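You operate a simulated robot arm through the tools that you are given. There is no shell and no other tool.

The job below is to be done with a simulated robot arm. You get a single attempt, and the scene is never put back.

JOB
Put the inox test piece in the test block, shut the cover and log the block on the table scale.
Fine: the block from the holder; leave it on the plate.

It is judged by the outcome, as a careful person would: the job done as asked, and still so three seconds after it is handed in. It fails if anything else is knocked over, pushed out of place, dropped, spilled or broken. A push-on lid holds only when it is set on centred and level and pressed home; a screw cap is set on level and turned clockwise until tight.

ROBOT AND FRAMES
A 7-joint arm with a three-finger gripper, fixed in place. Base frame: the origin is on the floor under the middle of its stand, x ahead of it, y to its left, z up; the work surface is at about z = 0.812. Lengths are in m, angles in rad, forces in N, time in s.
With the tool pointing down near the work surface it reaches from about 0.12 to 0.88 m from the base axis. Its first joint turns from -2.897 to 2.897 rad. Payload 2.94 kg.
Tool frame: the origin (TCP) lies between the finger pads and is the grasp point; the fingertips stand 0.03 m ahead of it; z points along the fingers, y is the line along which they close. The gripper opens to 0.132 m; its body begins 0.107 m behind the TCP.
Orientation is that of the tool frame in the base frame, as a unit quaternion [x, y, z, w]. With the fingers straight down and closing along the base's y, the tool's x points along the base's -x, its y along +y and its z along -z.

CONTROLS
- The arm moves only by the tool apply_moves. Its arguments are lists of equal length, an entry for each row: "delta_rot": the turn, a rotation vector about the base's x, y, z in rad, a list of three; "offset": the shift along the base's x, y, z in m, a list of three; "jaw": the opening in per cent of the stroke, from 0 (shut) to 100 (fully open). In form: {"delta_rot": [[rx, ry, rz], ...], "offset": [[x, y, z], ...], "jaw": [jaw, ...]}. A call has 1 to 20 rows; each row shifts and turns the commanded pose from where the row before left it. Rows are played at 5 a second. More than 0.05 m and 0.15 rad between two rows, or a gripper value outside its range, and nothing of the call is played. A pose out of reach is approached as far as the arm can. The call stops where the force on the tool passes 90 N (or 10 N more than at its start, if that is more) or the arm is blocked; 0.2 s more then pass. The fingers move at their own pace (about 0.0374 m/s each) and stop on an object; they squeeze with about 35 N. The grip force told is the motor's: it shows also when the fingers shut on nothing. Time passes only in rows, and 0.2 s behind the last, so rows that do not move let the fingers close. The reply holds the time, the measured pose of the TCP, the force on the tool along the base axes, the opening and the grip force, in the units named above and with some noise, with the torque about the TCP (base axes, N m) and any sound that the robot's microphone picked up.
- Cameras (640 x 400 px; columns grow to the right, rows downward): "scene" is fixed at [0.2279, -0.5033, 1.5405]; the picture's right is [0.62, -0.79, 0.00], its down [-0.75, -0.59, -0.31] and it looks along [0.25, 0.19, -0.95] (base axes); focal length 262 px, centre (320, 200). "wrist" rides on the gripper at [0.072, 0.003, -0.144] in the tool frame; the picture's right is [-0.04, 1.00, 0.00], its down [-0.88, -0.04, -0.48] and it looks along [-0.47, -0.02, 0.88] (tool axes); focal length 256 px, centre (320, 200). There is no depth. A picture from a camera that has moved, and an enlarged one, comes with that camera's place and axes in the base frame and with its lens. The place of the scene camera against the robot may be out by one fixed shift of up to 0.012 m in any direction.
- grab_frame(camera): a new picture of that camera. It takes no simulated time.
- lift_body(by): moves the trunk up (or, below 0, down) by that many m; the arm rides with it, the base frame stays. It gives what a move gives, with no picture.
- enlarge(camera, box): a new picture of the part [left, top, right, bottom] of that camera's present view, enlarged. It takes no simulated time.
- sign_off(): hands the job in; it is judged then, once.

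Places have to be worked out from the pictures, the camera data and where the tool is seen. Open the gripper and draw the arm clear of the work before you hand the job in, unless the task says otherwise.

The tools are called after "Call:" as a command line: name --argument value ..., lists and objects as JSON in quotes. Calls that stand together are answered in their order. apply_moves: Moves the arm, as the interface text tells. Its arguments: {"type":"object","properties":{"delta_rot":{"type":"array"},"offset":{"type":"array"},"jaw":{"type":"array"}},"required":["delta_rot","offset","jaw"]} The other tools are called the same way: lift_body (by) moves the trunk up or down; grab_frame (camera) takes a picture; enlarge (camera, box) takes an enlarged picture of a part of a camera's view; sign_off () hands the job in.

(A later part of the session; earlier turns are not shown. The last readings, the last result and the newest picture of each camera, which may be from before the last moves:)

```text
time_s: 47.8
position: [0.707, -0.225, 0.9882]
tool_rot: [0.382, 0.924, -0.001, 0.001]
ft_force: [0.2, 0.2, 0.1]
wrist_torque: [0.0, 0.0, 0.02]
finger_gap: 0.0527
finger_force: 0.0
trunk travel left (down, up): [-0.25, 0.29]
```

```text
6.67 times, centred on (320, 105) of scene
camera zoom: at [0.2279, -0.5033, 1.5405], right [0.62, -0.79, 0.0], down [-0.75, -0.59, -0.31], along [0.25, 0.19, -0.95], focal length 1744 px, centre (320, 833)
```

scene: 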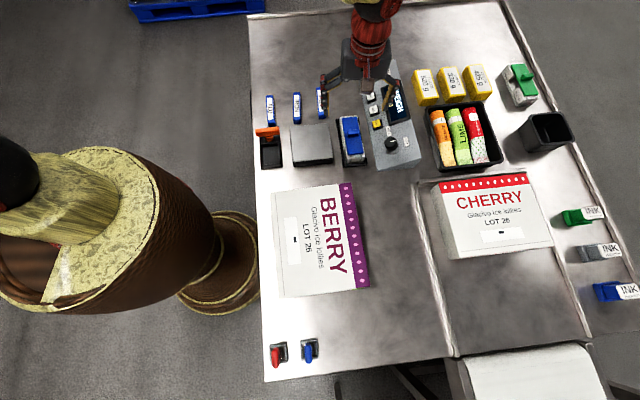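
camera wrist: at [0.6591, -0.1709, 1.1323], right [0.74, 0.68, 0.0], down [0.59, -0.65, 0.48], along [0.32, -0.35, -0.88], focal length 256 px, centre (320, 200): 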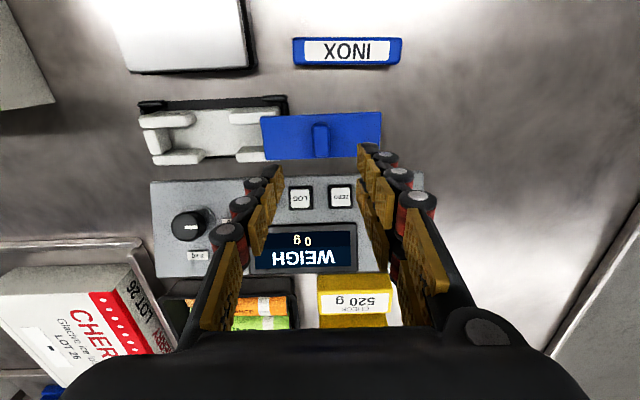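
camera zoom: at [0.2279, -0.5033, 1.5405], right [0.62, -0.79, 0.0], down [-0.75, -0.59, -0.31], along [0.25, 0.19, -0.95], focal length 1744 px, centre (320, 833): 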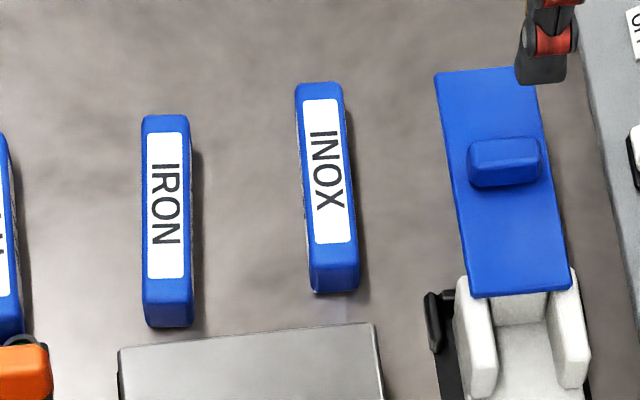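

Measured: bar about 107×23 mm, centred near (0.674,-0.146), heading ≈42°. The cavity is about 120×30 mm with 47 mm finger notches, and the block centre is ≈(0.6215,-0.310). I check the finger width against the notch by zooming on the fingers.

Call:
enlarge --camera "wrist" --box '[225, 135, 445, 285]'

Call:
enlarge --camera "scene" --box '[340, 10, 430, 110]'

```text
2.67 times, centred on (335, 210) of wrist
camera zoom: at [0.6591, -0.1709, 1.1323], right [0.74, 0.68, 0.0], down [0.59, -0.65, 0.48], along [0.32, -0.35, -0.88], focal length 683 px, centre (280, 173)
```

zoom: 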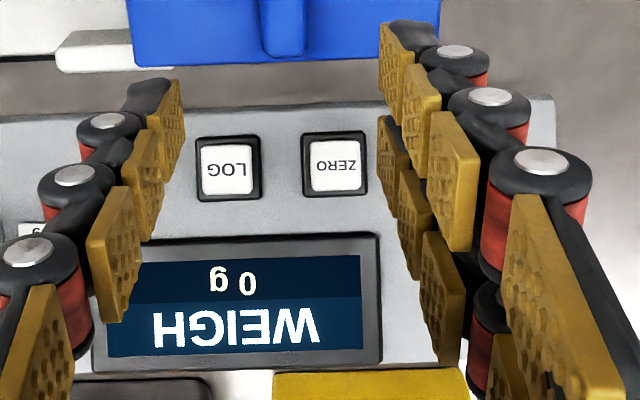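

```text
4.00 times, centred on (385, 60) of scene
camera zoom: at [0.2279, -0.5033, 1.5405], right [0.62, -0.79, 0.0], down [-0.75, -0.59, -0.31], along [0.25, 0.19, -0.95], focal length 1047 px, centre (60, 760)
```

zoom: 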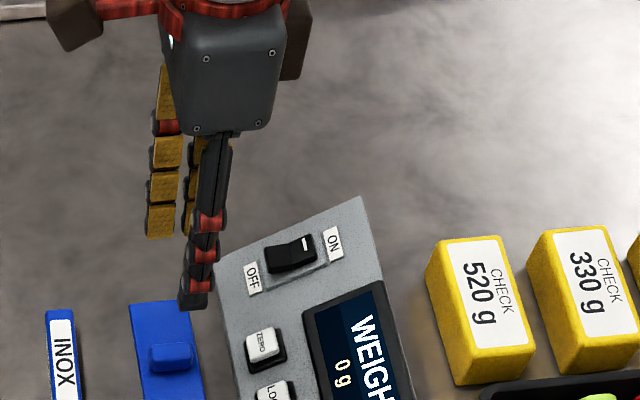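

The two-finger side spans about 47 mm, the same as the notches, so I should not force the fingers into them; a shallow grip on the bar's top will let me lower it between the walls. I turn the tool across the bar and hover over it.

Call:
apply_moves --delta_rot '[[0, 0, 0.1388], [0, 0, 0.1388], [0, 0, 0.1388], [0, 0, 0.1388], [0, 0, 0.1388], [0, 0, 0.1388], [0, 0, 0.1388], [0, 0, 0.1388], [0, 0, 0.1388], [0, 0, 0.1388], [0, 0, 0.1388], [0, 0, 0]]' --offset '[[-0.003, 0.0072, 0.002], [-0.003, 0.0072, 0], [-0.003, 0.0072, 0], [-0.003, 0.0072, 0], [-0.003, 0.0072, 0], [-0.003, 0.0072, 0], [-0.003, 0.0072, 0], [-0.003, 0.0072, 0], [-0.003, 0.0072, 0], [-0.003, 0.0072, 0], [-0.003, 0.0072, 0], [0, 0, 0]]' --jaw '[40, 40, 40, 40, 40, 40, 40, 40, 40, 40, 40, 40]'

Call:
grab_frame --camera "wrist"

Call:
enlarge --camera "wrist" --box '[240, 50, 400, 210]'

```text
time_s: 50.4
position: [0.6737, -0.1445, 0.9897]
tool_rot: [-0.363, 0.932, 0.001, 0.0]
ft_force: [0.1, 0.1, -0.2]
wrist_torque: [-0.04, 0.04, 0.01]
finger_gap: 0.0525
finger_force: 0.1
trunk travel left (down, up): [-0.25, 0.29]
```

```text
taken
camera wrist: at [0.6178, -0.1904, 1.1345], right [-0.64, 0.77, 0.0], down [0.67, 0.56, 0.48], along [0.37, 0.31, -0.88], focal length 256 px, centre (320, 200)
```

wrist: 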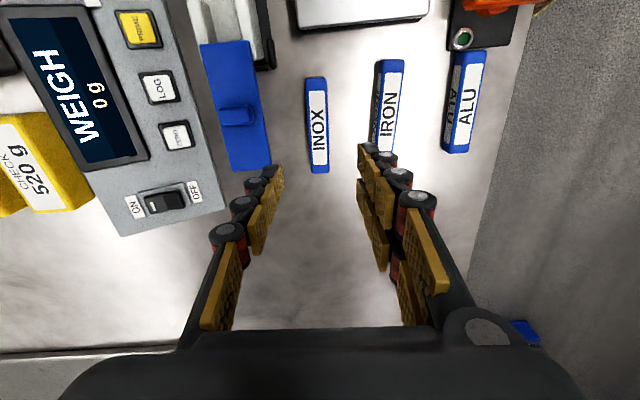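

```text
2.50 times, centred on (320, 130) of wrist
camera zoom: at [0.6178, -0.1904, 1.1345], right [-0.64, 0.77, 0.0], down [0.67, 0.56, 0.48], along [0.37, 0.31, -0.88], focal length 640 px, centre (320, 375)
```

zoom: 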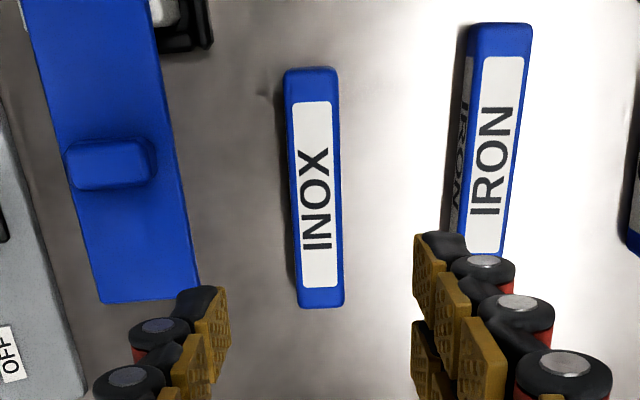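

The tool is square to the bar (42.6° against 42.7°) and off centre by 2 mm. I correct that and descend to TCP z≈0.8575, for a shallow grip on the bar's top few mm.

Call:
apply_moves --delta_rot '[[0, 0, 0], [0, 0, 0], [0, 0, 0], [0, 0, 0], [0, 0, 0], [0, 0, 0]]' --offset '[[-0.0008, -0.0019, -0.03], [0, 0, -0.04], [0, 0, -0.035], [0, 0, -0.018], [0, 0, -0.009], [0, 0, 0]]' --jaw '[40, 40, 40, 40, 40, 40]'

Call:
enlarge --camera "wrist" --box '[220, 70, 420, 270]'

```text
time_s: 51.8
position: [0.6726, -0.1484, 0.8572]
tool_rot: [-0.361, 0.932, 0.0, 0.002]
ft_force: [0.3, -0.3, 0.0]
wrist_torque: [-0.01, 0.04, -0.05]
finger_gap: 0.0527
finger_force: 0.2
trunk travel left (down, up): [-0.25, 0.29]
```

```text
2.00 times, centred on (320, 170) of wrist
camera zoom: at [0.6167, -0.1924, 1.0021], right [-0.64, 0.77, 0.0], down [0.67, 0.56, 0.48], along [0.37, 0.31, -0.88], focal length 512 px, centre (320, 260)
```

zoom: 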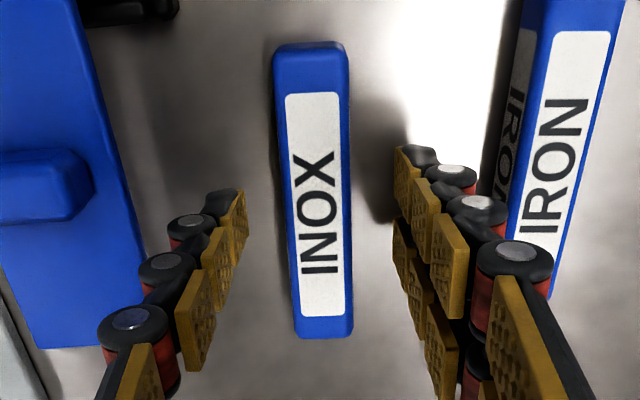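

Before gripping I want the bar's exact height. I rise, close the fingers and touch its top lightly.

Call:
apply_moves --delta_rot '[[0, 0, 0], [0, 0, 0], [0, 0, 0], [0, 0, 0], [0, 0, 0], [0, 0, 0], [0, 0, 0], [0, 0, 0]]' --offset '[[0, 0, 0.025], [0, 0, 0], [0, 0, 0], [0, 0, 0], [0, 0, 0], [0, 0, -0.007], [0, 0, -0.004], [0, 0, 0]]' --jaw '[40, 0, 0, 0, 0, 0, 0, 0]'

Call:
apply_moves --delta_rot '[[0, 0, 0], [0, 0, 0]]' --offset '[[0, 0, -0.002], [0, 0, 0]]' --jaw '[0, 0]'

Call:
apply_moves --delta_rot '[[0, 0, 0], [0, 0, 0]]' --offset '[[0, 0, -0.002], [0, 0, 0]]' --jaw '[0, 0]'

Call:
apply_moves --delta_rot '[[0, 0, 0], [0, 0, 0]]' --offset '[[0, 0, -0.002], [0, 0, 0]]' --jaw '[0, 0]'

```text
time_s: 53.6
position: [0.6728, -0.1492, 0.8705]
tool_rot: [-0.362, 0.932, 0.0, 0.002]
ft_force: [-0.1, 0.9, 1.0]
wrist_torque: [0.03, -0.04, 0.01]
finger_gap: 0.0
finger_force: 28.9
trunk travel left (down, up): [-0.25, 0.29]
```

```text
time_s: 54.2
position: [0.6739, -0.1468, 0.8691]
tool_rot: [-0.361, 0.932, 0.001, 0.0]
ft_force: [-0.3, -0.4, 1.0]
wrist_torque: [-0.04, 0.01, -0.03]
finger_gap: 0.0
finger_force: 28.7
trunk travel left (down, up): [-0.25, 0.29]
```

```text
time_s: 54.8
position: [0.6748, -0.1466, 0.8656]
tool_rot: [-0.362, 0.932, 0.0, 0.001]
ft_force: [0.1, 0.3, 0.1]
wrist_torque: [0.04, -0.01, 0.01]
finger_gap: 0.0
finger_force: 28.2
trunk travel left (down, up): [-0.25, 0.29]
```

```text
time_s: 55.4
position: [0.6736, -0.1475, 0.8655]
tool_rot: [-0.361, 0.932, 0.0, 0.002]
ft_force: [0.2, -0.3, -0.2]
wrist_torque: [-0.01, 0.0, 0.03]
finger_gap: 0.0
finger_force: 28.5
trunk travel left (down, up): [-0.25, 0.29]
```

No contact down to TCP z≈0.866. I continue in small steps.

Call:
apply_moves --delta_rot '[[0, 0, 0], [0, 0, 0]]' --offset '[[0, 0, -0.0015], [0, 0, 0]]' --jaw '[0, 0]'

Call:
apply_moves --delta_rot '[[0, 0, 0], [0, 0, 0]]' --offset '[[0, 0, -0.0015], [0, 0, 0]]' --jaw '[0, 0]'

Call:
apply_moves --delta_rot '[[0, 0, 0], [0, 0, 0]]' --offset '[[0, 0, -0.001], [0, 0, 0]]' --jaw '[0, 0]'

```text
time_s: 56.0
position: [0.6738, -0.147, 0.8649]
tool_rot: [-0.361, 0.932, 0.0, 0.0]
ft_force: [0.3, 0.0, -0.2]
wrist_torque: [0.02, -0.04, -0.02]
finger_gap: 0.0
finger_force: 28.5
trunk travel left (down, up): [-0.25, 0.29]
```

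```text
time_s: 56.6
position: [0.6736, -0.1469, 0.8641]
tool_rot: [-0.361, 0.932, 0.001, 0.0]
ft_force: [-0.4, 0.0, -1.3]
wrist_torque: [0.0, -0.01, -0.01]
finger_gap: 0.0001
finger_force: 28.6
trunk travel left (down, up): [-0.25, 0.29]
```

```text
time_s: 57.2
position: [0.6737, -0.1462, 0.8622]
tool_rot: [-0.362, 0.932, 0.001, 0.001]
ft_force: [0.1, 0.8, 0.8]
wrist_torque: [0.01, 0.0, -0.01]
finger_gap: 0.0058
finger_force: 28.9
trunk travel left (down, up): [-0.25, 0.29]
```

The fingertips meet the bar's top at TCP z≈0.862, so the bar is about 20 mm tall. I rise, open, go to z≈0.8565 (about 6 mm of overlap) and close on it.

Call:
apply_moves --delta_rot '[[0, 0, 0], [0, 0, 0], [0, 0, 0], [0, 0, 0], [0, 0, 0], [0, 0, 0], [0, 0, 0], [0, 0, 0], [0, 0, 0], [0, 0, 0], [0, 0, 0], [0, 0, 0], [0, 0, 0]]' --offset '[[0, 0, 0.01], [0, 0, 0], [0, 0, 0], [0, 0, 0], [0, 0, 0], [0, 0, -0.01], [0, 0, -0.0052], [0, 0, 0], [0, 0, 0], [0, 0, 0], [0, 0, 0], [0, 0, 0], [0, 0, 0]]' --jaw '[0, 40, 40, 40, 40, 40, 40, 0, 0, 0, 0, 0, 0]'

Call:
enlarge --camera "wrist" --box '[220, 70, 420, 270]'

```text
time_s: 60.0
position: [0.6739, -0.1466, 0.8552]
tool_rot: [-0.36, 0.933, 0.0, 0.001]
ft_force: [-0.1, -0.2, 0.1]
wrist_torque: [0.06, -0.05, -0.03]
finger_gap: 0.0232
finger_force: 34.4
trunk travel left (down, up): [-0.25, 0.29]
```

```text
2.00 times, centred on (320, 170) of wrist
camera zoom: at [0.6175, -0.192, 1.0003], right [-0.64, 0.77, 0.0], down [0.67, 0.56, 0.48], along [0.37, 0.31, -0.88], focal length 512 px, centre (320, 260)
```

zoom: 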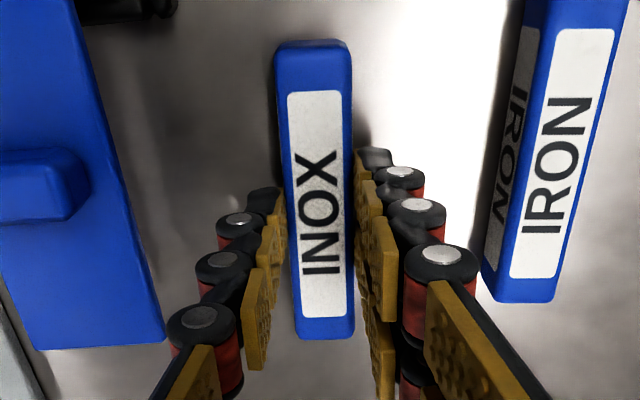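

Gripped at 23.2 mm. I lift 8 cm and check that the bar hangs level.

Call:
apply_moves --delta_rot '[[0, 0, 0], [0, 0, 0], [0, 0, 0], [0, 0, 0], [0, 0, 0], [0, 0, 0]]' --offset '[[0, 0, 0.005], [0, 0, 0.01], [0, 0, 0.02], [0, 0, 0.025], [0, 0, 0.02], [0, 0, 0]]' --jaw '[0, 0, 0, 0, 0, 0]'

Call:
grab_frame --camera "wrist"

Call:
enlarge --camera "scene" --box '[280, 60, 400, 170]'

```text
time_s: 61.4
position: [0.673, -0.1475, 0.9369]
tool_rot: [-0.361, 0.933, 0.0, 0.001]
ft_force: [-0.5, 0.3, -0.7]
wrist_torque: [-0.02, -0.03, -0.01]
finger_gap: 0.0231
finger_force: 35.3
trunk travel left (down, up): [-0.25, 0.29]
```

```text
taken
camera wrist: at [0.6163, -0.1928, 1.0814], right [-0.64, 0.77, 0.0], down [0.67, 0.56, 0.48], along [0.37, 0.31, -0.88], focal length 256 px, centre (320, 200)
```

wrist: 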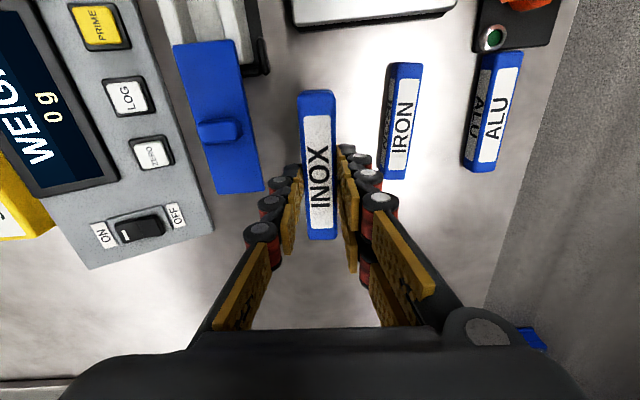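

```text
3.64 times, centred on (340, 115) of scene
camera zoom: at [0.2279, -0.5033, 1.5405], right [0.62, -0.79, 0.0], down [-0.75, -0.59, -0.31], along [0.25, 0.19, -0.95], focal length 951 px, centre (247, 509)
```

zoom: 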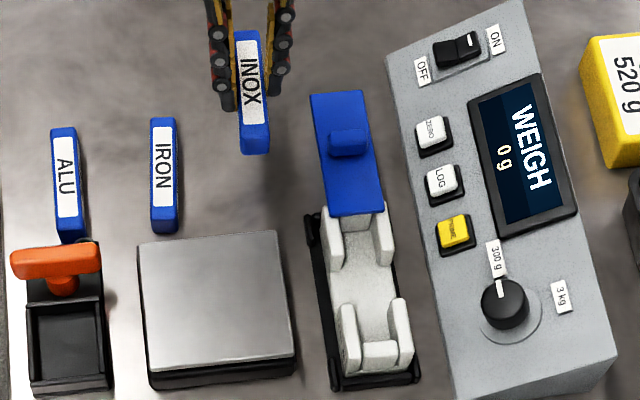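

The bar is held level. I carry it over the block at safe height and turn it 2° to the block's axis.

Call:
apply_moves --delta_rot '[[0, 0, 0], [0, 0, 0.0095], [0, 0, 0.0095], [0, 0, 0.0095], [0, 0, 0.0095], [0, 0, 0]]' --offset '[[0, 0, 0.015], [-0.0129, -0.0407, 0], [-0.0129, -0.0407, 0], [-0.0129, -0.0407, 0], [-0.0128, -0.0406, 0], [0, 0, 0]]' --jaw '[0, 0, 0, 0, 0, 0]'

Call:
grab_frame --camera "wrist"

Call:
enlarge --camera "wrist" --box '[240, 50, 400, 250]'

Call:
enlarge --camera "scene" --box '[320, 60, 420, 175]'

```text
time_s: 62.8
position: [0.6214, -0.3113, 0.9503]
tool_rot: [-0.38, 0.925, 0.0, 0.002]
ft_force: [-0.1, 0.1, -0.7]
wrist_torque: [0.01, 0.0, -0.01]
finger_gap: 0.0233
finger_force: 34.8
trunk travel left (down, up): [-0.25, 0.29]
```

```text
taken
camera wrist: at [0.5663, -0.3581, 1.0952], right [-0.67, 0.74, 0.0], down [0.65, 0.59, 0.48], along [0.35, 0.32, -0.88], focal length 256 px, centre (320, 200)
```

wrist: 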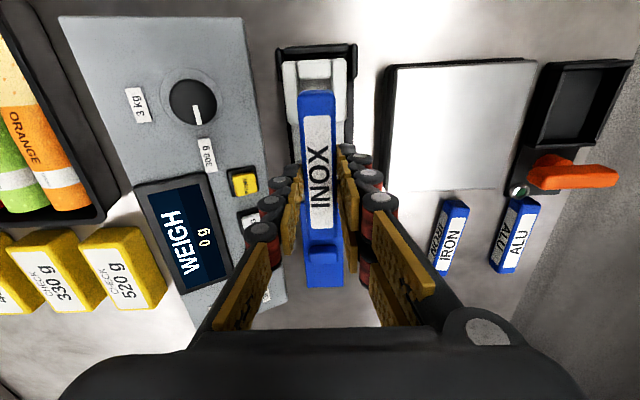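

```text
2.00 times, centred on (320, 150) of wrist
camera zoom: at [0.5663, -0.3581, 1.0952], right [-0.67, 0.74, 0.0], down [0.65, 0.59, 0.48], along [0.35, 0.32, -0.88], focal length 512 px, centre (320, 300)
```

zoom: 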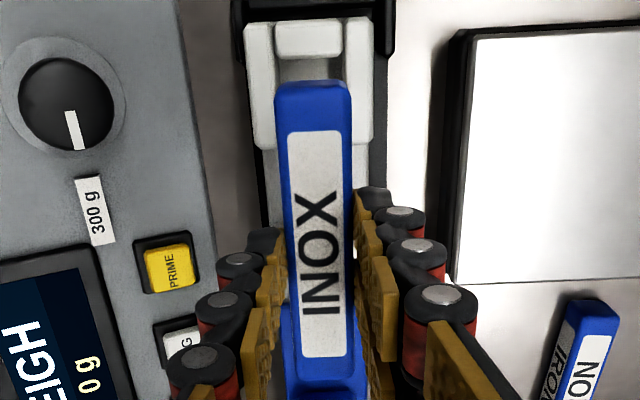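

```text
3.48 times, centred on (370, 118) of scene
camera zoom: at [0.2279, -0.5033, 1.5405], right [0.62, -0.79, 0.0], down [-0.75, -0.59, -0.31], along [0.25, 0.19, -0.95], focal length 910 px, centre (146, 487)
```

zoom: 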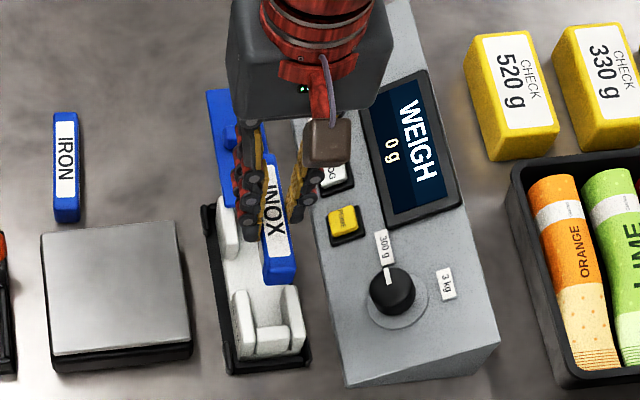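

I zoom on the block's near end and the bar's edges to check the lateral alignment.

Call:
enlarge --camera "wrist" --box '[270, 40, 370, 140]'

Call:
enlarge --camera "wrist" --box '[280, 200, 370, 300]'

```text
4.00 times, centred on (320, 90) of wrist
camera zoom: at [0.5663, -0.3581, 1.0952], right [-0.67, 0.74, 0.0], down [0.65, 0.59, 0.48], along [0.35, 0.32, -0.88], focal length 1024 px, centre (320, 640)
```

zoom: 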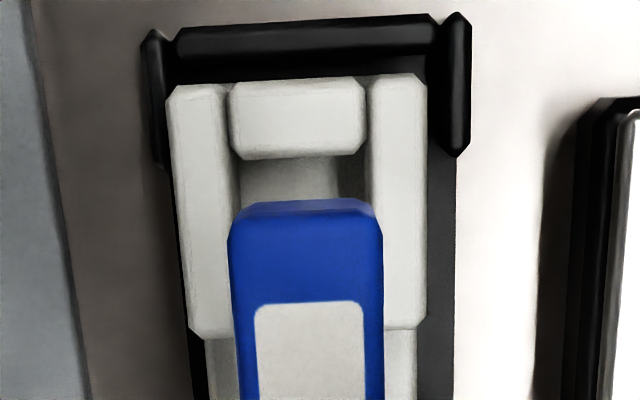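

```text
4.00 times, centred on (325, 250) of wrist
camera zoom: at [0.5663, -0.3581, 1.0952], right [-0.67, 0.74, 0.0], down [0.65, 0.59, 0.48], along [0.35, 0.32, -0.88], focal length 1024 px, centre (300, 0)
```

zoom: 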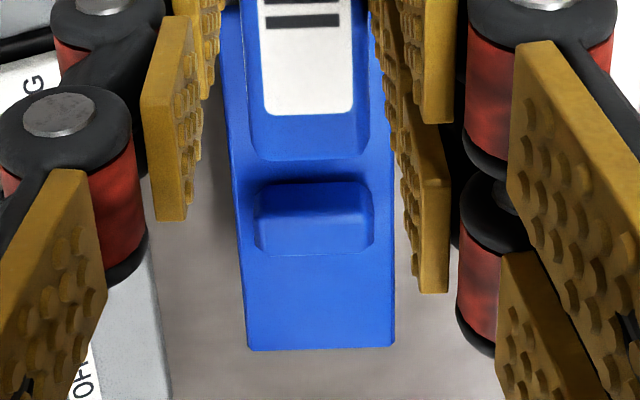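

The block's centre line is about 2 mm to the side of the bar, and I want 2 mm more clearance from the near end wall. I correct by (+2.8, -0.1) mm and lower to just over the walls.

Call:
apply_moves --delta_rot '[[0, 0, 0], [0, 0, 0], [0, 0, 0], [0, 0, 0]]' --offset '[[0.0028, -0.0001, 0], [0, 0, -0.03], [0, 0, -0.02], [0, 0, 0]]' --jaw '[0, 0, 0, 0]'

Call:
enlarge --camera "wrist" --box '[260, 50, 380, 250]'

Call:
enlarge --camera "wrist" --box '[270, 50, 370, 150]'

Call:
enlarge --camera "scene" --box '[335, 85, 405, 175]'

```text
time_s: 63.8
position: [0.6244, -0.3102, 0.8998]
tool_rot: [-0.38, 0.925, 0.0, 0.002]
ft_force: [0.4, 0.4, -0.6]
wrist_torque: [0.02, 0.03, 0.0]
finger_gap: 0.0231
finger_force: 35.1
trunk travel left (down, up): [-0.25, 0.29]
```

```text
2.00 times, centred on (320, 150) of wrist
camera zoom: at [0.5695, -0.3591, 1.0453], right [-0.67, 0.74, 0.0], down [0.65, 0.59, 0.48], along [0.36, 0.32, -0.88], focal length 512 px, centre (320, 300)
```

zoom: 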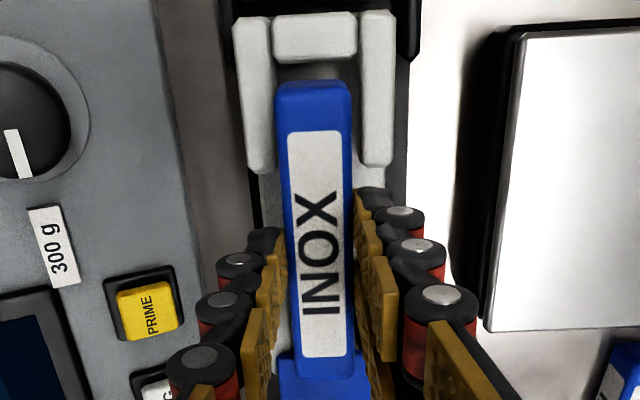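

```text
4.00 times, centred on (320, 100) of wrist
camera zoom: at [0.5695, -0.3591, 1.0453], right [-0.67, 0.74, 0.0], down [0.65, 0.59, 0.48], along [0.36, 0.32, -0.88], focal length 1024 px, centre (320, 600)
```

zoom: 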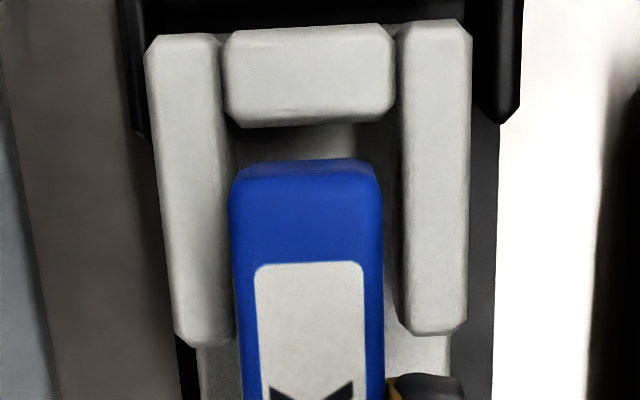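

```text
4.44 times, centred on (370, 130) of scene
camera zoom: at [0.2279, -0.5033, 1.5405], right [0.62, -0.79, 0.0], down [-0.75, -0.59, -0.31], along [0.25, 0.19, -0.95], focal length 1163 px, centre (98, 511)
```

zoom: 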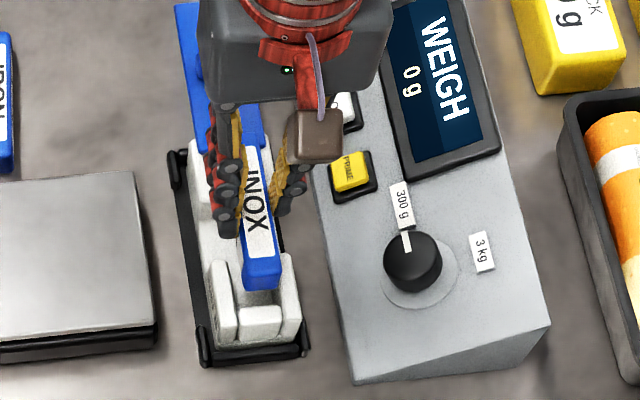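

Nearly aligned; I add a 2 mm correction lengthwise and 1 mm sideways. Then I lower the bar between the walls in small steps, watching the force.

Call:
apply_moves --delta_rot '[[0, 0, 0], [0, 0, 0], [0, 0, 0], [0, 0, 0]]' --offset '[[0.0008, 0.002, 0], [0, 0, -0.005], [0, 0, -0.005], [0, 0, 0]]' --jaw '[0, 0, 0, 0]'

Call:
apply_moves --delta_rot '[[0, 0, 0], [0, 0, 0], [0, 0, 0]]' --offset '[[0, 0, -0.002], [0, 0, -0.002], [0, 0, 0]]' --jaw '[0, 0, 0]'

Call:
apply_moves --delta_rot '[[0, 0, 0], [0, 0, 0]]' --offset '[[0, 0, -0.002], [0, 0, 0]]' --jaw '[0, 0]'

```text
time_s: 64.8
position: [0.6257, -0.3088, 0.89]
tool_rot: [-0.381, 0.925, 0.001, 0.0]
ft_force: [-0.4, -0.8, -0.9]
wrist_torque: [-0.02, 0.01, -0.01]
finger_gap: 0.0233
finger_force: 34.9
trunk travel left (down, up): [-0.25, 0.29]
```

```text
time_s: 65.6
position: [0.6258, -0.3076, 0.8874]
tool_rot: [-0.379, 0.925, 0.0, 0.0]
ft_force: [-0.2, 0.1, -0.3]
wrist_torque: [0.01, 0.01, -0.02]
finger_gap: 0.0228
finger_force: 35.3
trunk travel left (down, up): [-0.25, 0.29]
```

```text
time_s: 66.2
position: [0.6261, -0.3088, 0.885]
tool_rot: [-0.379, 0.925, 0.001, 0.001]
ft_force: [0.0, 0.2, 0.0]
wrist_torque: [-0.01, 0.05, 0.01]
finger_gap: 0.0232
finger_force: 34.5
trunk travel left (down, up): [-0.25, 0.29]
```

No contact yet at TCP 0.8855. I continue in 1 mm steps.

Call:
apply_moves --delta_rot '[[0, 0, 0], [0, 0, 0]]' --offset '[[0, 0, -0.0015], [0, 0, 0]]' --jaw '[0, 0]'

Call:
apply_moves --delta_rot '[[0, 0, 0], [0, 0, 0]]' --offset '[[0, 0, -0.001], [0, 0, 0]]' --jaw '[0, 0]'

Call:
apply_moves --delta_rot '[[0, 0, 0], [0, 0, 0]]' --offset '[[0, 0, -0.001], [0, 0, 0]]' --jaw '[0, 0]'

Call:
enlarge --camera "wrist" --box '[250, 50, 390, 250]'

Call:
enlarge --camera "scene" --box '[340, 95, 395, 175]'

```text
time_s: 66.8
position: [0.6249, -0.3077, 0.8846]
tool_rot: [-0.379, 0.925, 0.001, 0.0]
ft_force: [0.5, -0.9, -0.6]
wrist_torque: [-0.01, 0.02, -0.02]
finger_gap: 0.0231
finger_force: 34.9
trunk travel left (down, up): [-0.25, 0.29]
```

```text
time_s: 67.4
position: [0.6249, -0.3084, 0.8832]
tool_rot: [-0.379, 0.926, 0.0, 0.001]
ft_force: [-0.6, -1.2, -1.0]
wrist_torque: [-0.02, 0.01, -0.01]
finger_gap: 0.023
finger_force: 35.2
trunk travel left (down, up): [-0.25, 0.29]
```

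```text
time_s: 68.0
position: [0.625, -0.307, 0.8825]
tool_rot: [-0.38, 0.925, 0.0, 0.0]
ft_force: [-0.4, -1.2, 0.4]
wrist_torque: [-0.02, -0.03, 0.03]
finger_gap: 0.023
finger_force: 35.0
trunk travel left (down, up): [-0.25, 0.29]
```

```text
2.00 times, centred on (320, 150) of wrist
camera zoom: at [0.5714, -0.3552, 1.0267], right [-0.67, 0.74, 0.0], down [0.65, 0.59, 0.48], along [0.35, 0.32, -0.88], focal length 512 px, centre (320, 300)
```

zoom: 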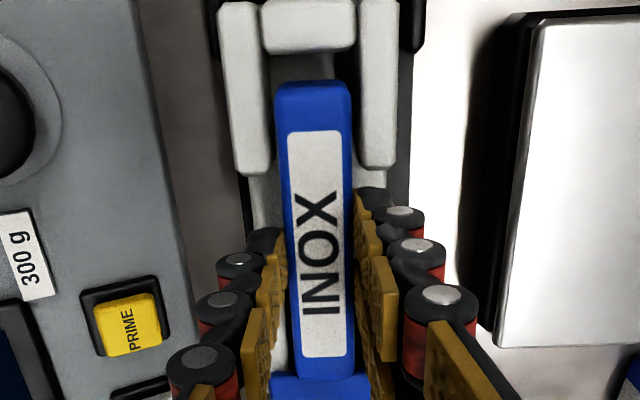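

```text
5.00 times, centred on (368, 135) of scene
camera zoom: at [0.2279, -0.5033, 1.5405], right [0.62, -0.79, 0.0], down [-0.75, -0.59, -0.31], along [0.25, 0.19, -0.95], focal length 1308 px, centre (82, 525)
```

zoom: 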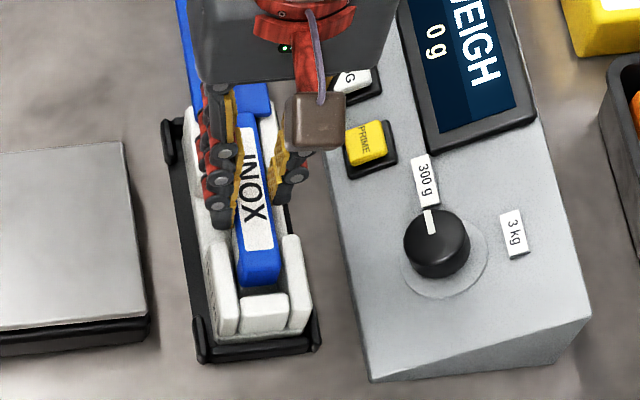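

Still free. I keep lowering in 1 mm steps; any touch of fingertips on the walls will show as force.

Call:
apply_moves --delta_rot '[[0, 0, 0], [0, 0, 0]]' --offset '[[0, 0, -0.001], [0, 0, 0]]' --jaw '[0, 0]'

Call:
apply_moves --delta_rot '[[0, 0, 0], [0, 0, 0]]' --offset '[[0, 0, -0.001], [0, 0, 0]]' --jaw '[0, 0]'

Call:
apply_moves --delta_rot '[[0, 0, 0], [0, 0, 0]]' --offset '[[0, 0, -0.001], [0, 0, 0]]' --jaw '[0, 0]'

```text
time_s: 68.6
position: [0.6257, -0.3073, 0.8798]
tool_rot: [-0.379, 0.925, 0.0, 0.002]
ft_force: [-1.0, -1.8, -0.1]
wrist_torque: [-0.01, 0.04, 0.01]
finger_gap: 0.0229
finger_force: 35.1
trunk travel left (down, up): [-0.25, 0.29]
```

```text
time_s: 69.2
position: [0.6257, -0.3084, 0.8783]
tool_rot: [-0.379, 0.926, 0.0, 0.002]
ft_force: [-0.7, -0.2, -0.7]
wrist_torque: [-0.02, -0.03, 0.02]
finger_gap: 0.0233
finger_force: 34.7
trunk travel left (down, up): [-0.25, 0.29]
```

```text
time_s: 69.8
position: [0.6262, -0.3067, 0.8796]
tool_rot: [-0.379, 0.925, 0.0, 0.002]
ft_force: [-0.3, 0.3, 3.9]
wrist_torque: [0.17, -0.02, 0.03]
finger_gap: 0.023
finger_force: 35.5
trunk travel left (down, up): [-0.25, 0.29]
```

A light contact (4 N) shows, and the torque places it at the fingertip on the +45° side, on a corner part's top. I rise 1.5 mm, shift 2 mm back along the block, and lower again.

Call:
apply_moves --delta_rot '[[0, 0, 0], [0, 0, 0], [0, 0, 0]]' --offset '[[0, 0, 0.0015], [-0.0014, -0.0014, 0], [0, 0, 0]]' --jaw '[0, 0, 0]'

Call:
apply_moves --delta_rot '[[0, 0, 0], [0, 0, 0], [0, 0, 0]]' --offset '[[0, 0, -0.0012], [0, 0, -0.0008], [0, 0, 0]]' --jaw '[0, 0, 0]'

Call:
enlarge --camera "wrist" --box '[250, 50, 390, 250]'

```text
time_s: 70.6
position: [0.6243, -0.309, 0.8791]
tool_rot: [-0.379, 0.925, 0.0, 0.001]
ft_force: [-0.2, -0.3, -0.7]
wrist_torque: [-0.01, -0.01, 0.0]
finger_gap: 0.0234
finger_force: 35.5
trunk travel left (down, up): [-0.25, 0.29]
```

```text
time_s: 71.4
position: [0.6247, -0.3081, 0.8785]
tool_rot: [-0.379, 0.925, 0.0, 0.002]
ft_force: [-1.7, -0.3, 10.8]
wrist_torque: [0.3, 0.07, 0.04]
finger_gap: 0.0232
finger_force: 35.4
trunk travel left (down, up): [-0.25, 0.29]
```

```text
2.00 times, centred on (320, 150) of wrist
camera zoom: at [0.5695, -0.3564, 1.0236], right [-0.67, 0.74, 0.0], down [0.65, 0.59, 0.48], along [0.36, 0.32, -0.88], focal length 512 px, centre (320, 300)
```

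zoom: 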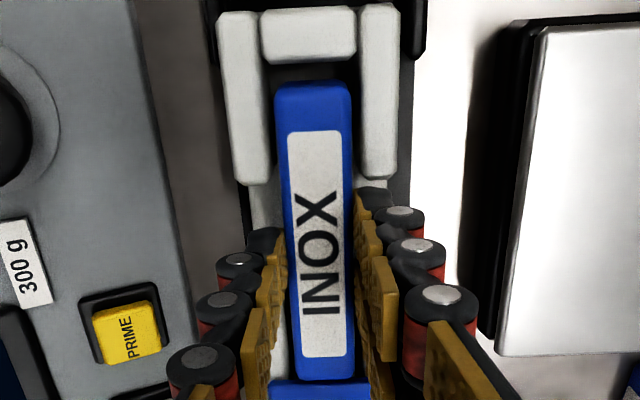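

Both tips of the two-finger side now rest on the corner parts, so this is as low as the grip goes; the bar is already about 14 mm inside the cavity. I ease up 1 mm and let go so it settles the last few mm on the floor.

Call:
apply_moves --delta_rot '[[0, 0, 0], [0, 0, 0], [0, 0, 0], [0, 0, 0], [0, 0, 0]]' --offset '[[0, 0, 0.0012], [0, 0, 0], [0, 0, 0], [0, 0, 0], [0, 0, 0]]' --jaw '[0, 25, 35, 35, 35]'

Call:
enlarge --camera "wrist" --box '[250, 50, 390, 250]'

Call:
enlarge --camera "scene" --box '[340, 95, 395, 175]'

```text
time_s: 72.6
position: [0.6232, -0.3088, 0.8779]
tool_rot: [-0.38, 0.925, -0.001, 0.001]
ft_force: [0.4, 0.5, 0.2]
wrist_torque: [0.05, 0.0, 0.0]
finger_gap: 0.0469
finger_force: 0.1
trunk travel left (down, up): [-0.25, 0.29]
```

```text
2.00 times, centred on (320, 150) of wrist
camera zoom: at [0.5695, -0.3561, 1.0234], right [-0.67, 0.74, 0.0], down [0.65, 0.59, 0.48], along [0.35, 0.32, -0.88], focal length 512 px, centre (320, 300)
```

zoom: 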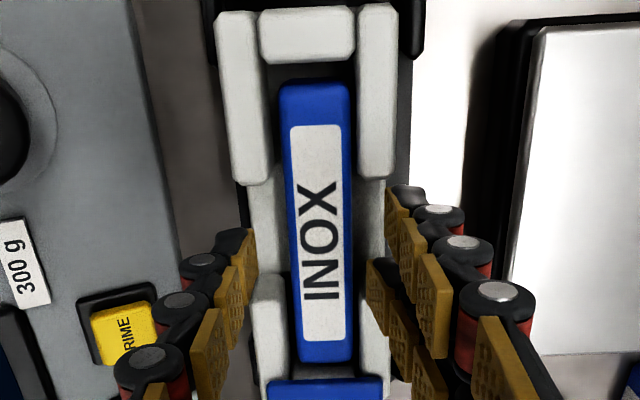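

```text
5.00 times, centred on (368, 135) of scene
camera zoom: at [0.2279, -0.5033, 1.5405], right [0.62, -0.79, 0.0], down [-0.75, -0.59, -0.31], along [0.25, 0.19, -0.95], focal length 1308 px, centre (82, 525)
```

zoom: 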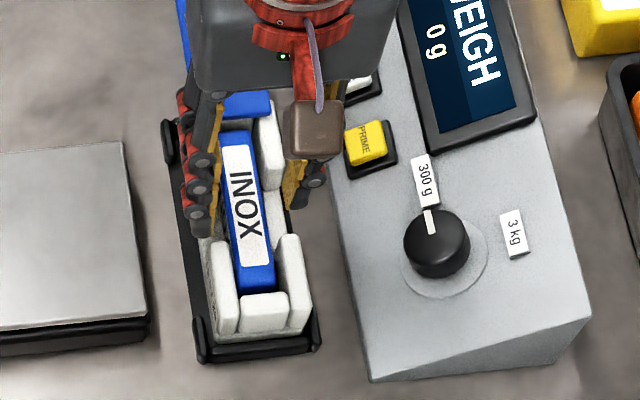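

The bar lies flat in the cavity. I rise, turn the tool back by 90° and go over the cover's tab to slide it shut.

Call:
apply_moves --delta_rot '[[0, 0, 0], [0, 0, 0], [0, 0, 0], [0, 0, -0.1425], [0, 0, -0.1425], [0, 0, -0.1425], [0, 0, -0.1425], [0, 0, -0.1425], [0, 0, -0.1425], [0, 0, -0.1425], [0, 0, -0.1425], [0, 0, -0.1425], [0, 0, -0.1425], [0, 0, -0.1425], [0, 0, 0]]' --offset '[[0, 0, 0.02], [0, 0, 0.04], [0, 0, 0.04], [0.0077, 0.0077, 0], [0.0077, 0.0077, 0], [0.0077, 0.0077, 0], [0.0077, 0.0077, 0], [0.0077, 0.0077, 0], [0.0077, 0.0077, 0], [0.0077, 0.0077, 0], [0.0077, 0.0077, 0], [0.0077, 0.0077, 0], [0.0077, 0.0077, 0], [0.0072, 0.0079, 0], [0, 0, 0]]' --jaw '[35, 42, 42, 42, 42, 42, 42, 42, 42, 42, 42, 42, 42, 42, 42]'

Call:
grab_frame --camera "wrist"

Call:
enlarge --camera "wrist" --box '[100, 70, 420, 250]'

Call:
enlarge --camera "scene" --box '[330, 85, 400, 175]'

```text
time_s: 75.8
position: [0.7092, -0.2237, 0.9786]
tool_rot: [0.384, 0.923, -0.002, 0.001]
ft_force: [-0.3, -0.2, -0.3]
wrist_torque: [0.0, 0.06, -0.01]
finger_gap: 0.0554
finger_force: 0.1
trunk travel left (down, up): [-0.25, 0.29]
```

```text
taken
camera wrist: at [0.6595, -0.1688, 1.1234], right [0.74, 0.67, 0.0], down [0.59, -0.65, 0.48], along [0.32, -0.35, -0.88], focal length 256 px, centre (320, 200)
```

wrist: 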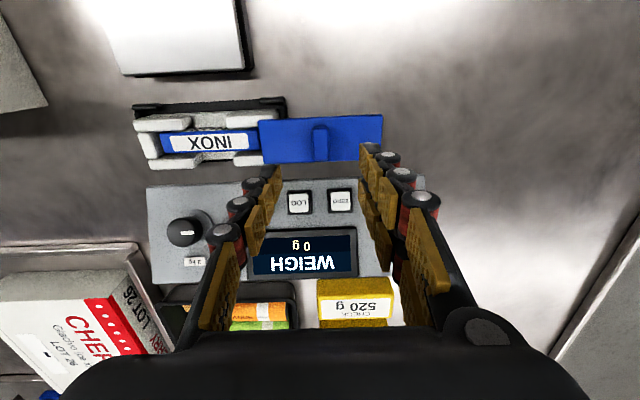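

```text
2.00 times, centred on (260, 160) of wrist
camera zoom: at [0.6595, -0.1688, 1.1234], right [0.74, 0.67, 0.0], down [0.59, -0.65, 0.48], along [0.32, -0.35, -0.88], focal length 512 px, centre (440, 280)
```

zoom: 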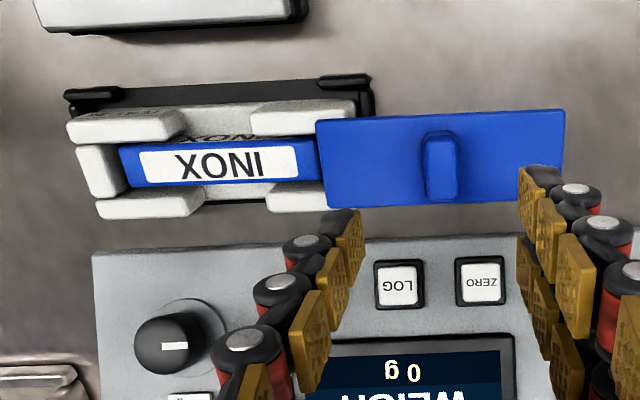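

```text
4.44 times, centred on (365, 130) of scene
camera zoom: at [0.2279, -0.5033, 1.5405], right [0.62, -0.79, 0.0], down [-0.75, -0.59, -0.31], along [0.25, 0.19, -0.95], focal length 1163 px, centre (120, 511)
```

zoom: 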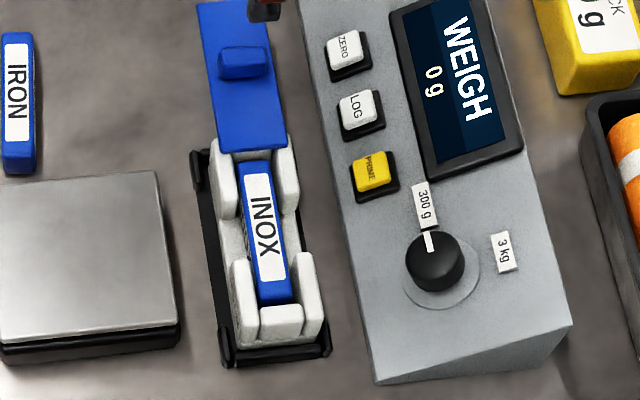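

The bar is seated below cover level, and the tab is centred under the tool. I descend to the height that gripped well before (≈0.8865) and close on the tab.

Call:
apply_moves --delta_rot '[[0, 0, 0], [0, 0, 0], [0, 0, 0], [0, 0, 0], [0, 0, 0], [0, 0, 0], [0, 0, 0], [0, 0, 0], [0, 0, 0], [0, 0, 0], [0, 0, 0]]' --offset '[[0.0005, -0.0005, -0.03], [0, 0, -0.03], [0, 0, -0.02], [0, 0, -0.009], [0, 0, -0.0035], [0, 0, 0], [0, 0, 0], [0, 0, 0], [0, 0, 0], [0, 0, 0], [0, 0, 0]]' --jaw '[42, 42, 42, 42, 42, 42, 0, 0, 0, 0, 0]'

Call:
enlarge --camera "wrist" --box '[120, 60, 420, 240]'

```text
time_s: 78.2
position: [0.7092, -0.2248, 0.8854]
tool_rot: [0.384, 0.923, -0.001, 0.001]
ft_force: [-0.1, 1.8, -0.5]
wrist_torque: [0.08, -0.05, 0.01]
finger_gap: 0.0171
finger_force: 35.3
trunk travel left (down, up): [-0.25, 0.29]
```

```text
2.13 times, centred on (270, 150) of wrist
camera zoom: at [0.6595, -0.1694, 1.0305], right [0.74, 0.67, 0.0], down [0.59, -0.65, 0.48], along [0.32, -0.35, -0.88], focal length 546 px, centre (427, 307)
```

zoom: 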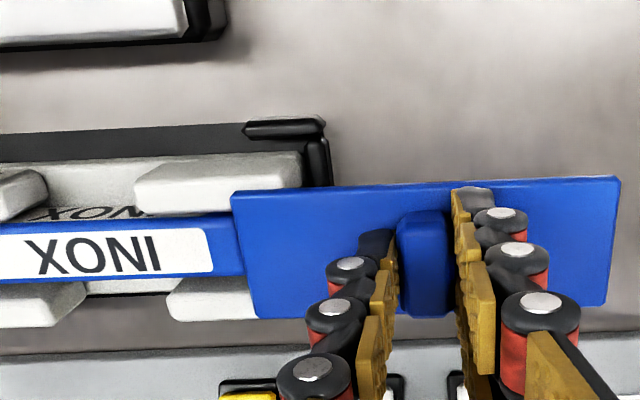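

Gripped. I slide the cover back along the block, 30 mm first, and check the forces.

Call:
apply_moves --delta_rot '[[0, 0, 0], [0, 0, 0], [0, 0, 0], [0, 0, 0], [0, 0, 0], [0, 0, 0], [0, 0, 0]]' --offset '[[-0.0035, -0.0035, 0], [-0.0035, -0.0035, 0], [-0.0035, -0.0035, 0], [-0.0035, -0.0035, 0], [-0.0035, -0.0035, 0], [-0.0035, -0.0035, 0], [0, 0, 0]]' --jaw '[0, 0, 0, 0, 0, 0, 0]'

Call:
enlarge --camera "wrist" --box '[120, 60, 420, 240]'

```text
time_s: 79.8
position: [0.6882, -0.2465, 0.8866]
tool_rot: [0.384, 0.923, -0.001, 0.001]
ft_force: [-3.4, 2.3, -0.1]
wrist_torque: [0.15, 0.09, 0.02]
finger_gap: 0.0172
finger_force: 35.1
trunk travel left (down, up): [-0.25, 0.29]
```

```text
2.13 times, centred on (270, 150) of wrist
camera zoom: at [0.6382, -0.1906, 1.031], right [0.74, 0.67, 0.0], down [0.59, -0.65, 0.48], along [0.32, -0.35, -0.88], focal length 546 px, centre (427, 307)
```

zoom: 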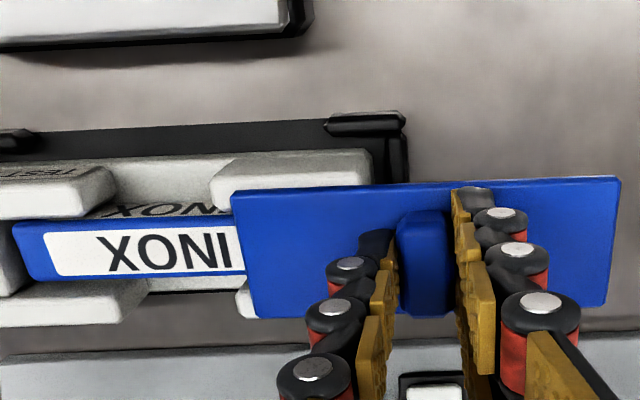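

The cover passes over the bar freely. I slide another 60 mm.

Call:
apply_moves --delta_rot '[[0, 0, 0], [0, 0, 0], [0, 0, 0], [0, 0, 0], [0, 0, 0], [0, 0, 0], [0, 0, 0], [0, 0, 0], [0, 0, 0], [0, 0, 0], [0, 0, 0], [0, 0, 0], [0, 0, 0]]' --offset '[[-0.0038, -0.0032, 0], [-0.0035, -0.0035, 0], [-0.0035, -0.0035, 0], [-0.0035, -0.0035, 0], [-0.0035, -0.0035, 0], [-0.0035, -0.0035, 0], [-0.0035, -0.0035, 0], [-0.0035, -0.0035, 0], [-0.0035, -0.0035, 0], [-0.0035, -0.0035, 0], [-0.0035, -0.0035, 0], [-0.0035, -0.0035, 0], [0, 0, 0]]' --jaw '[0, 0, 0, 0, 0, 0, 0, 0, 0, 0, 0, 0, 0]'

Call:
enlarge --camera "wrist" --box '[180, 60, 420, 240]'

Call:
enlarge --camera "scene" --box '[330, 95, 395, 175]'

```text
time_s: 82.6
position: [0.6448, -0.2874, 0.8859]
tool_rot: [0.385, 0.923, 0.0, 0.001]
ft_force: [-2.0, 2.0, -0.6]
wrist_torque: [0.11, 0.0, 0.05]
finger_gap: 0.0171
finger_force: 35.6
trunk travel left (down, up): [-0.25, 0.29]
```

```text
2.22 times, centred on (300, 150) of wrist
camera zoom: at [0.5961, -0.2324, 1.0309], right [0.74, 0.67, 0.0], down [0.59, -0.65, 0.48], along [0.32, -0.35, -0.88], focal length 569 px, centre (364, 311)
```

zoom: 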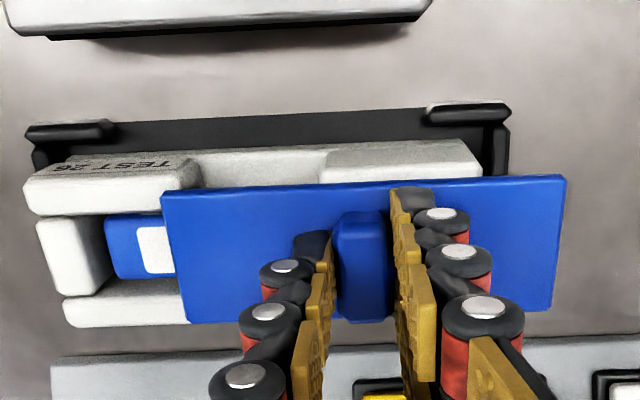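

```text
5.00 times, centred on (362, 135) of scene
camera zoom: at [0.2279, -0.5033, 1.5405], right [0.62, -0.79, 0.0], down [-0.75, -0.59, -0.31], along [0.25, 0.19, -0.95], focal length 1308 px, centre (108, 525)
```

zoom: 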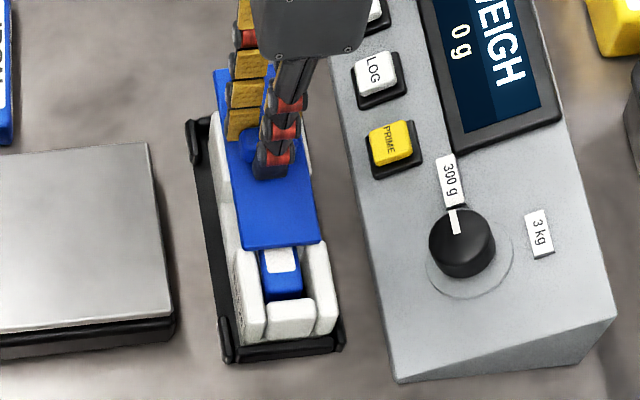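

About 31 mm remains. I slide 24 mm, then feel for the end stop in small steps.

Call:
apply_moves --delta_rot '[[0, 0, 0], [0, 0, 0], [0, 0, 0], [0, 0, 0], [0, 0, 0], [0, 0, 0]]' --offset '[[-0.0037, -0.0034, 0], [-0.0035, -0.0035, 0], [-0.0035, -0.0035, 0], [-0.0035, -0.0035, 0], [-0.0028, -0.0028, 0], [0, 0, 0]]' --jaw '[0, 0, 0, 0, 0, 0]'

Call:
apply_moves --delta_rot '[[0, 0, 0], [0, 0, 0], [0, 0, 0]]' --offset '[[-0.0014, -0.0014, 0], [-0.0014, -0.0014, 0], [0, 0, 0]]' --jaw '[0, 0, 0]'

Call:
enlarge --camera "wrist" --box '[220, 70, 420, 240]'

Call:
enlarge --camera "scene" --box '[330, 95, 395, 175]'

```text
time_s: 84.0
position: [0.6274, -0.3035, 0.8864]
tool_rot: [0.385, 0.923, -0.001, 0.0]
ft_force: [0.0, 0.3, -1.1]
wrist_torque: [0.05, -0.06, -0.03]
finger_gap: 0.0172
finger_force: 34.8
trunk travel left (down, up): [-0.25, 0.29]
```

```text
time_s: 84.8
position: [0.6257, -0.3069, 0.8862]
tool_rot: [0.385, 0.923, -0.002, 0.001]
ft_force: [0.0, 0.3, -1.1]
wrist_torque: [0.03, -0.03, -0.02]
finger_gap: 0.0172
finger_force: 34.8
trunk travel left (down, up): [-0.25, 0.29]
```

```text
2.35 times, centred on (320, 155) of wrist
camera zoom: at [0.5762, -0.2521, 1.0312], right [0.74, 0.67, 0.0], down [0.59, -0.65, 0.48], along [0.32, -0.35, -0.88], focal length 602 px, centre (320, 306)
```

zoom: 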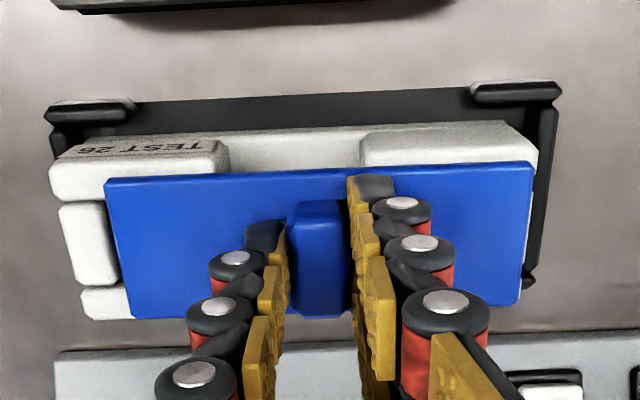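

```text
5.00 times, centred on (362, 135) of scene
camera zoom: at [0.2279, -0.5033, 1.5405], right [0.62, -0.79, 0.0], down [-0.75, -0.59, -0.31], along [0.25, 0.19, -0.95], focal length 1308 px, centre (108, 525)
```

zoom: 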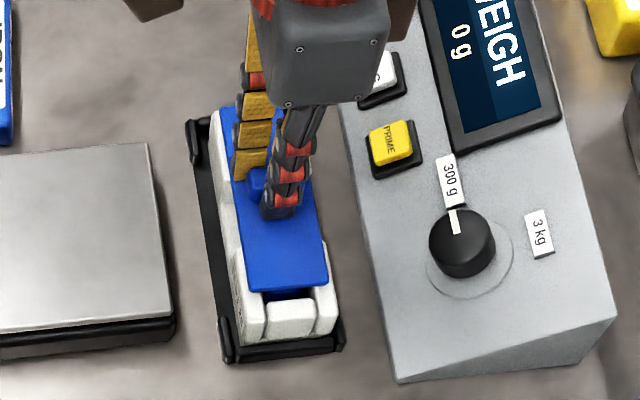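

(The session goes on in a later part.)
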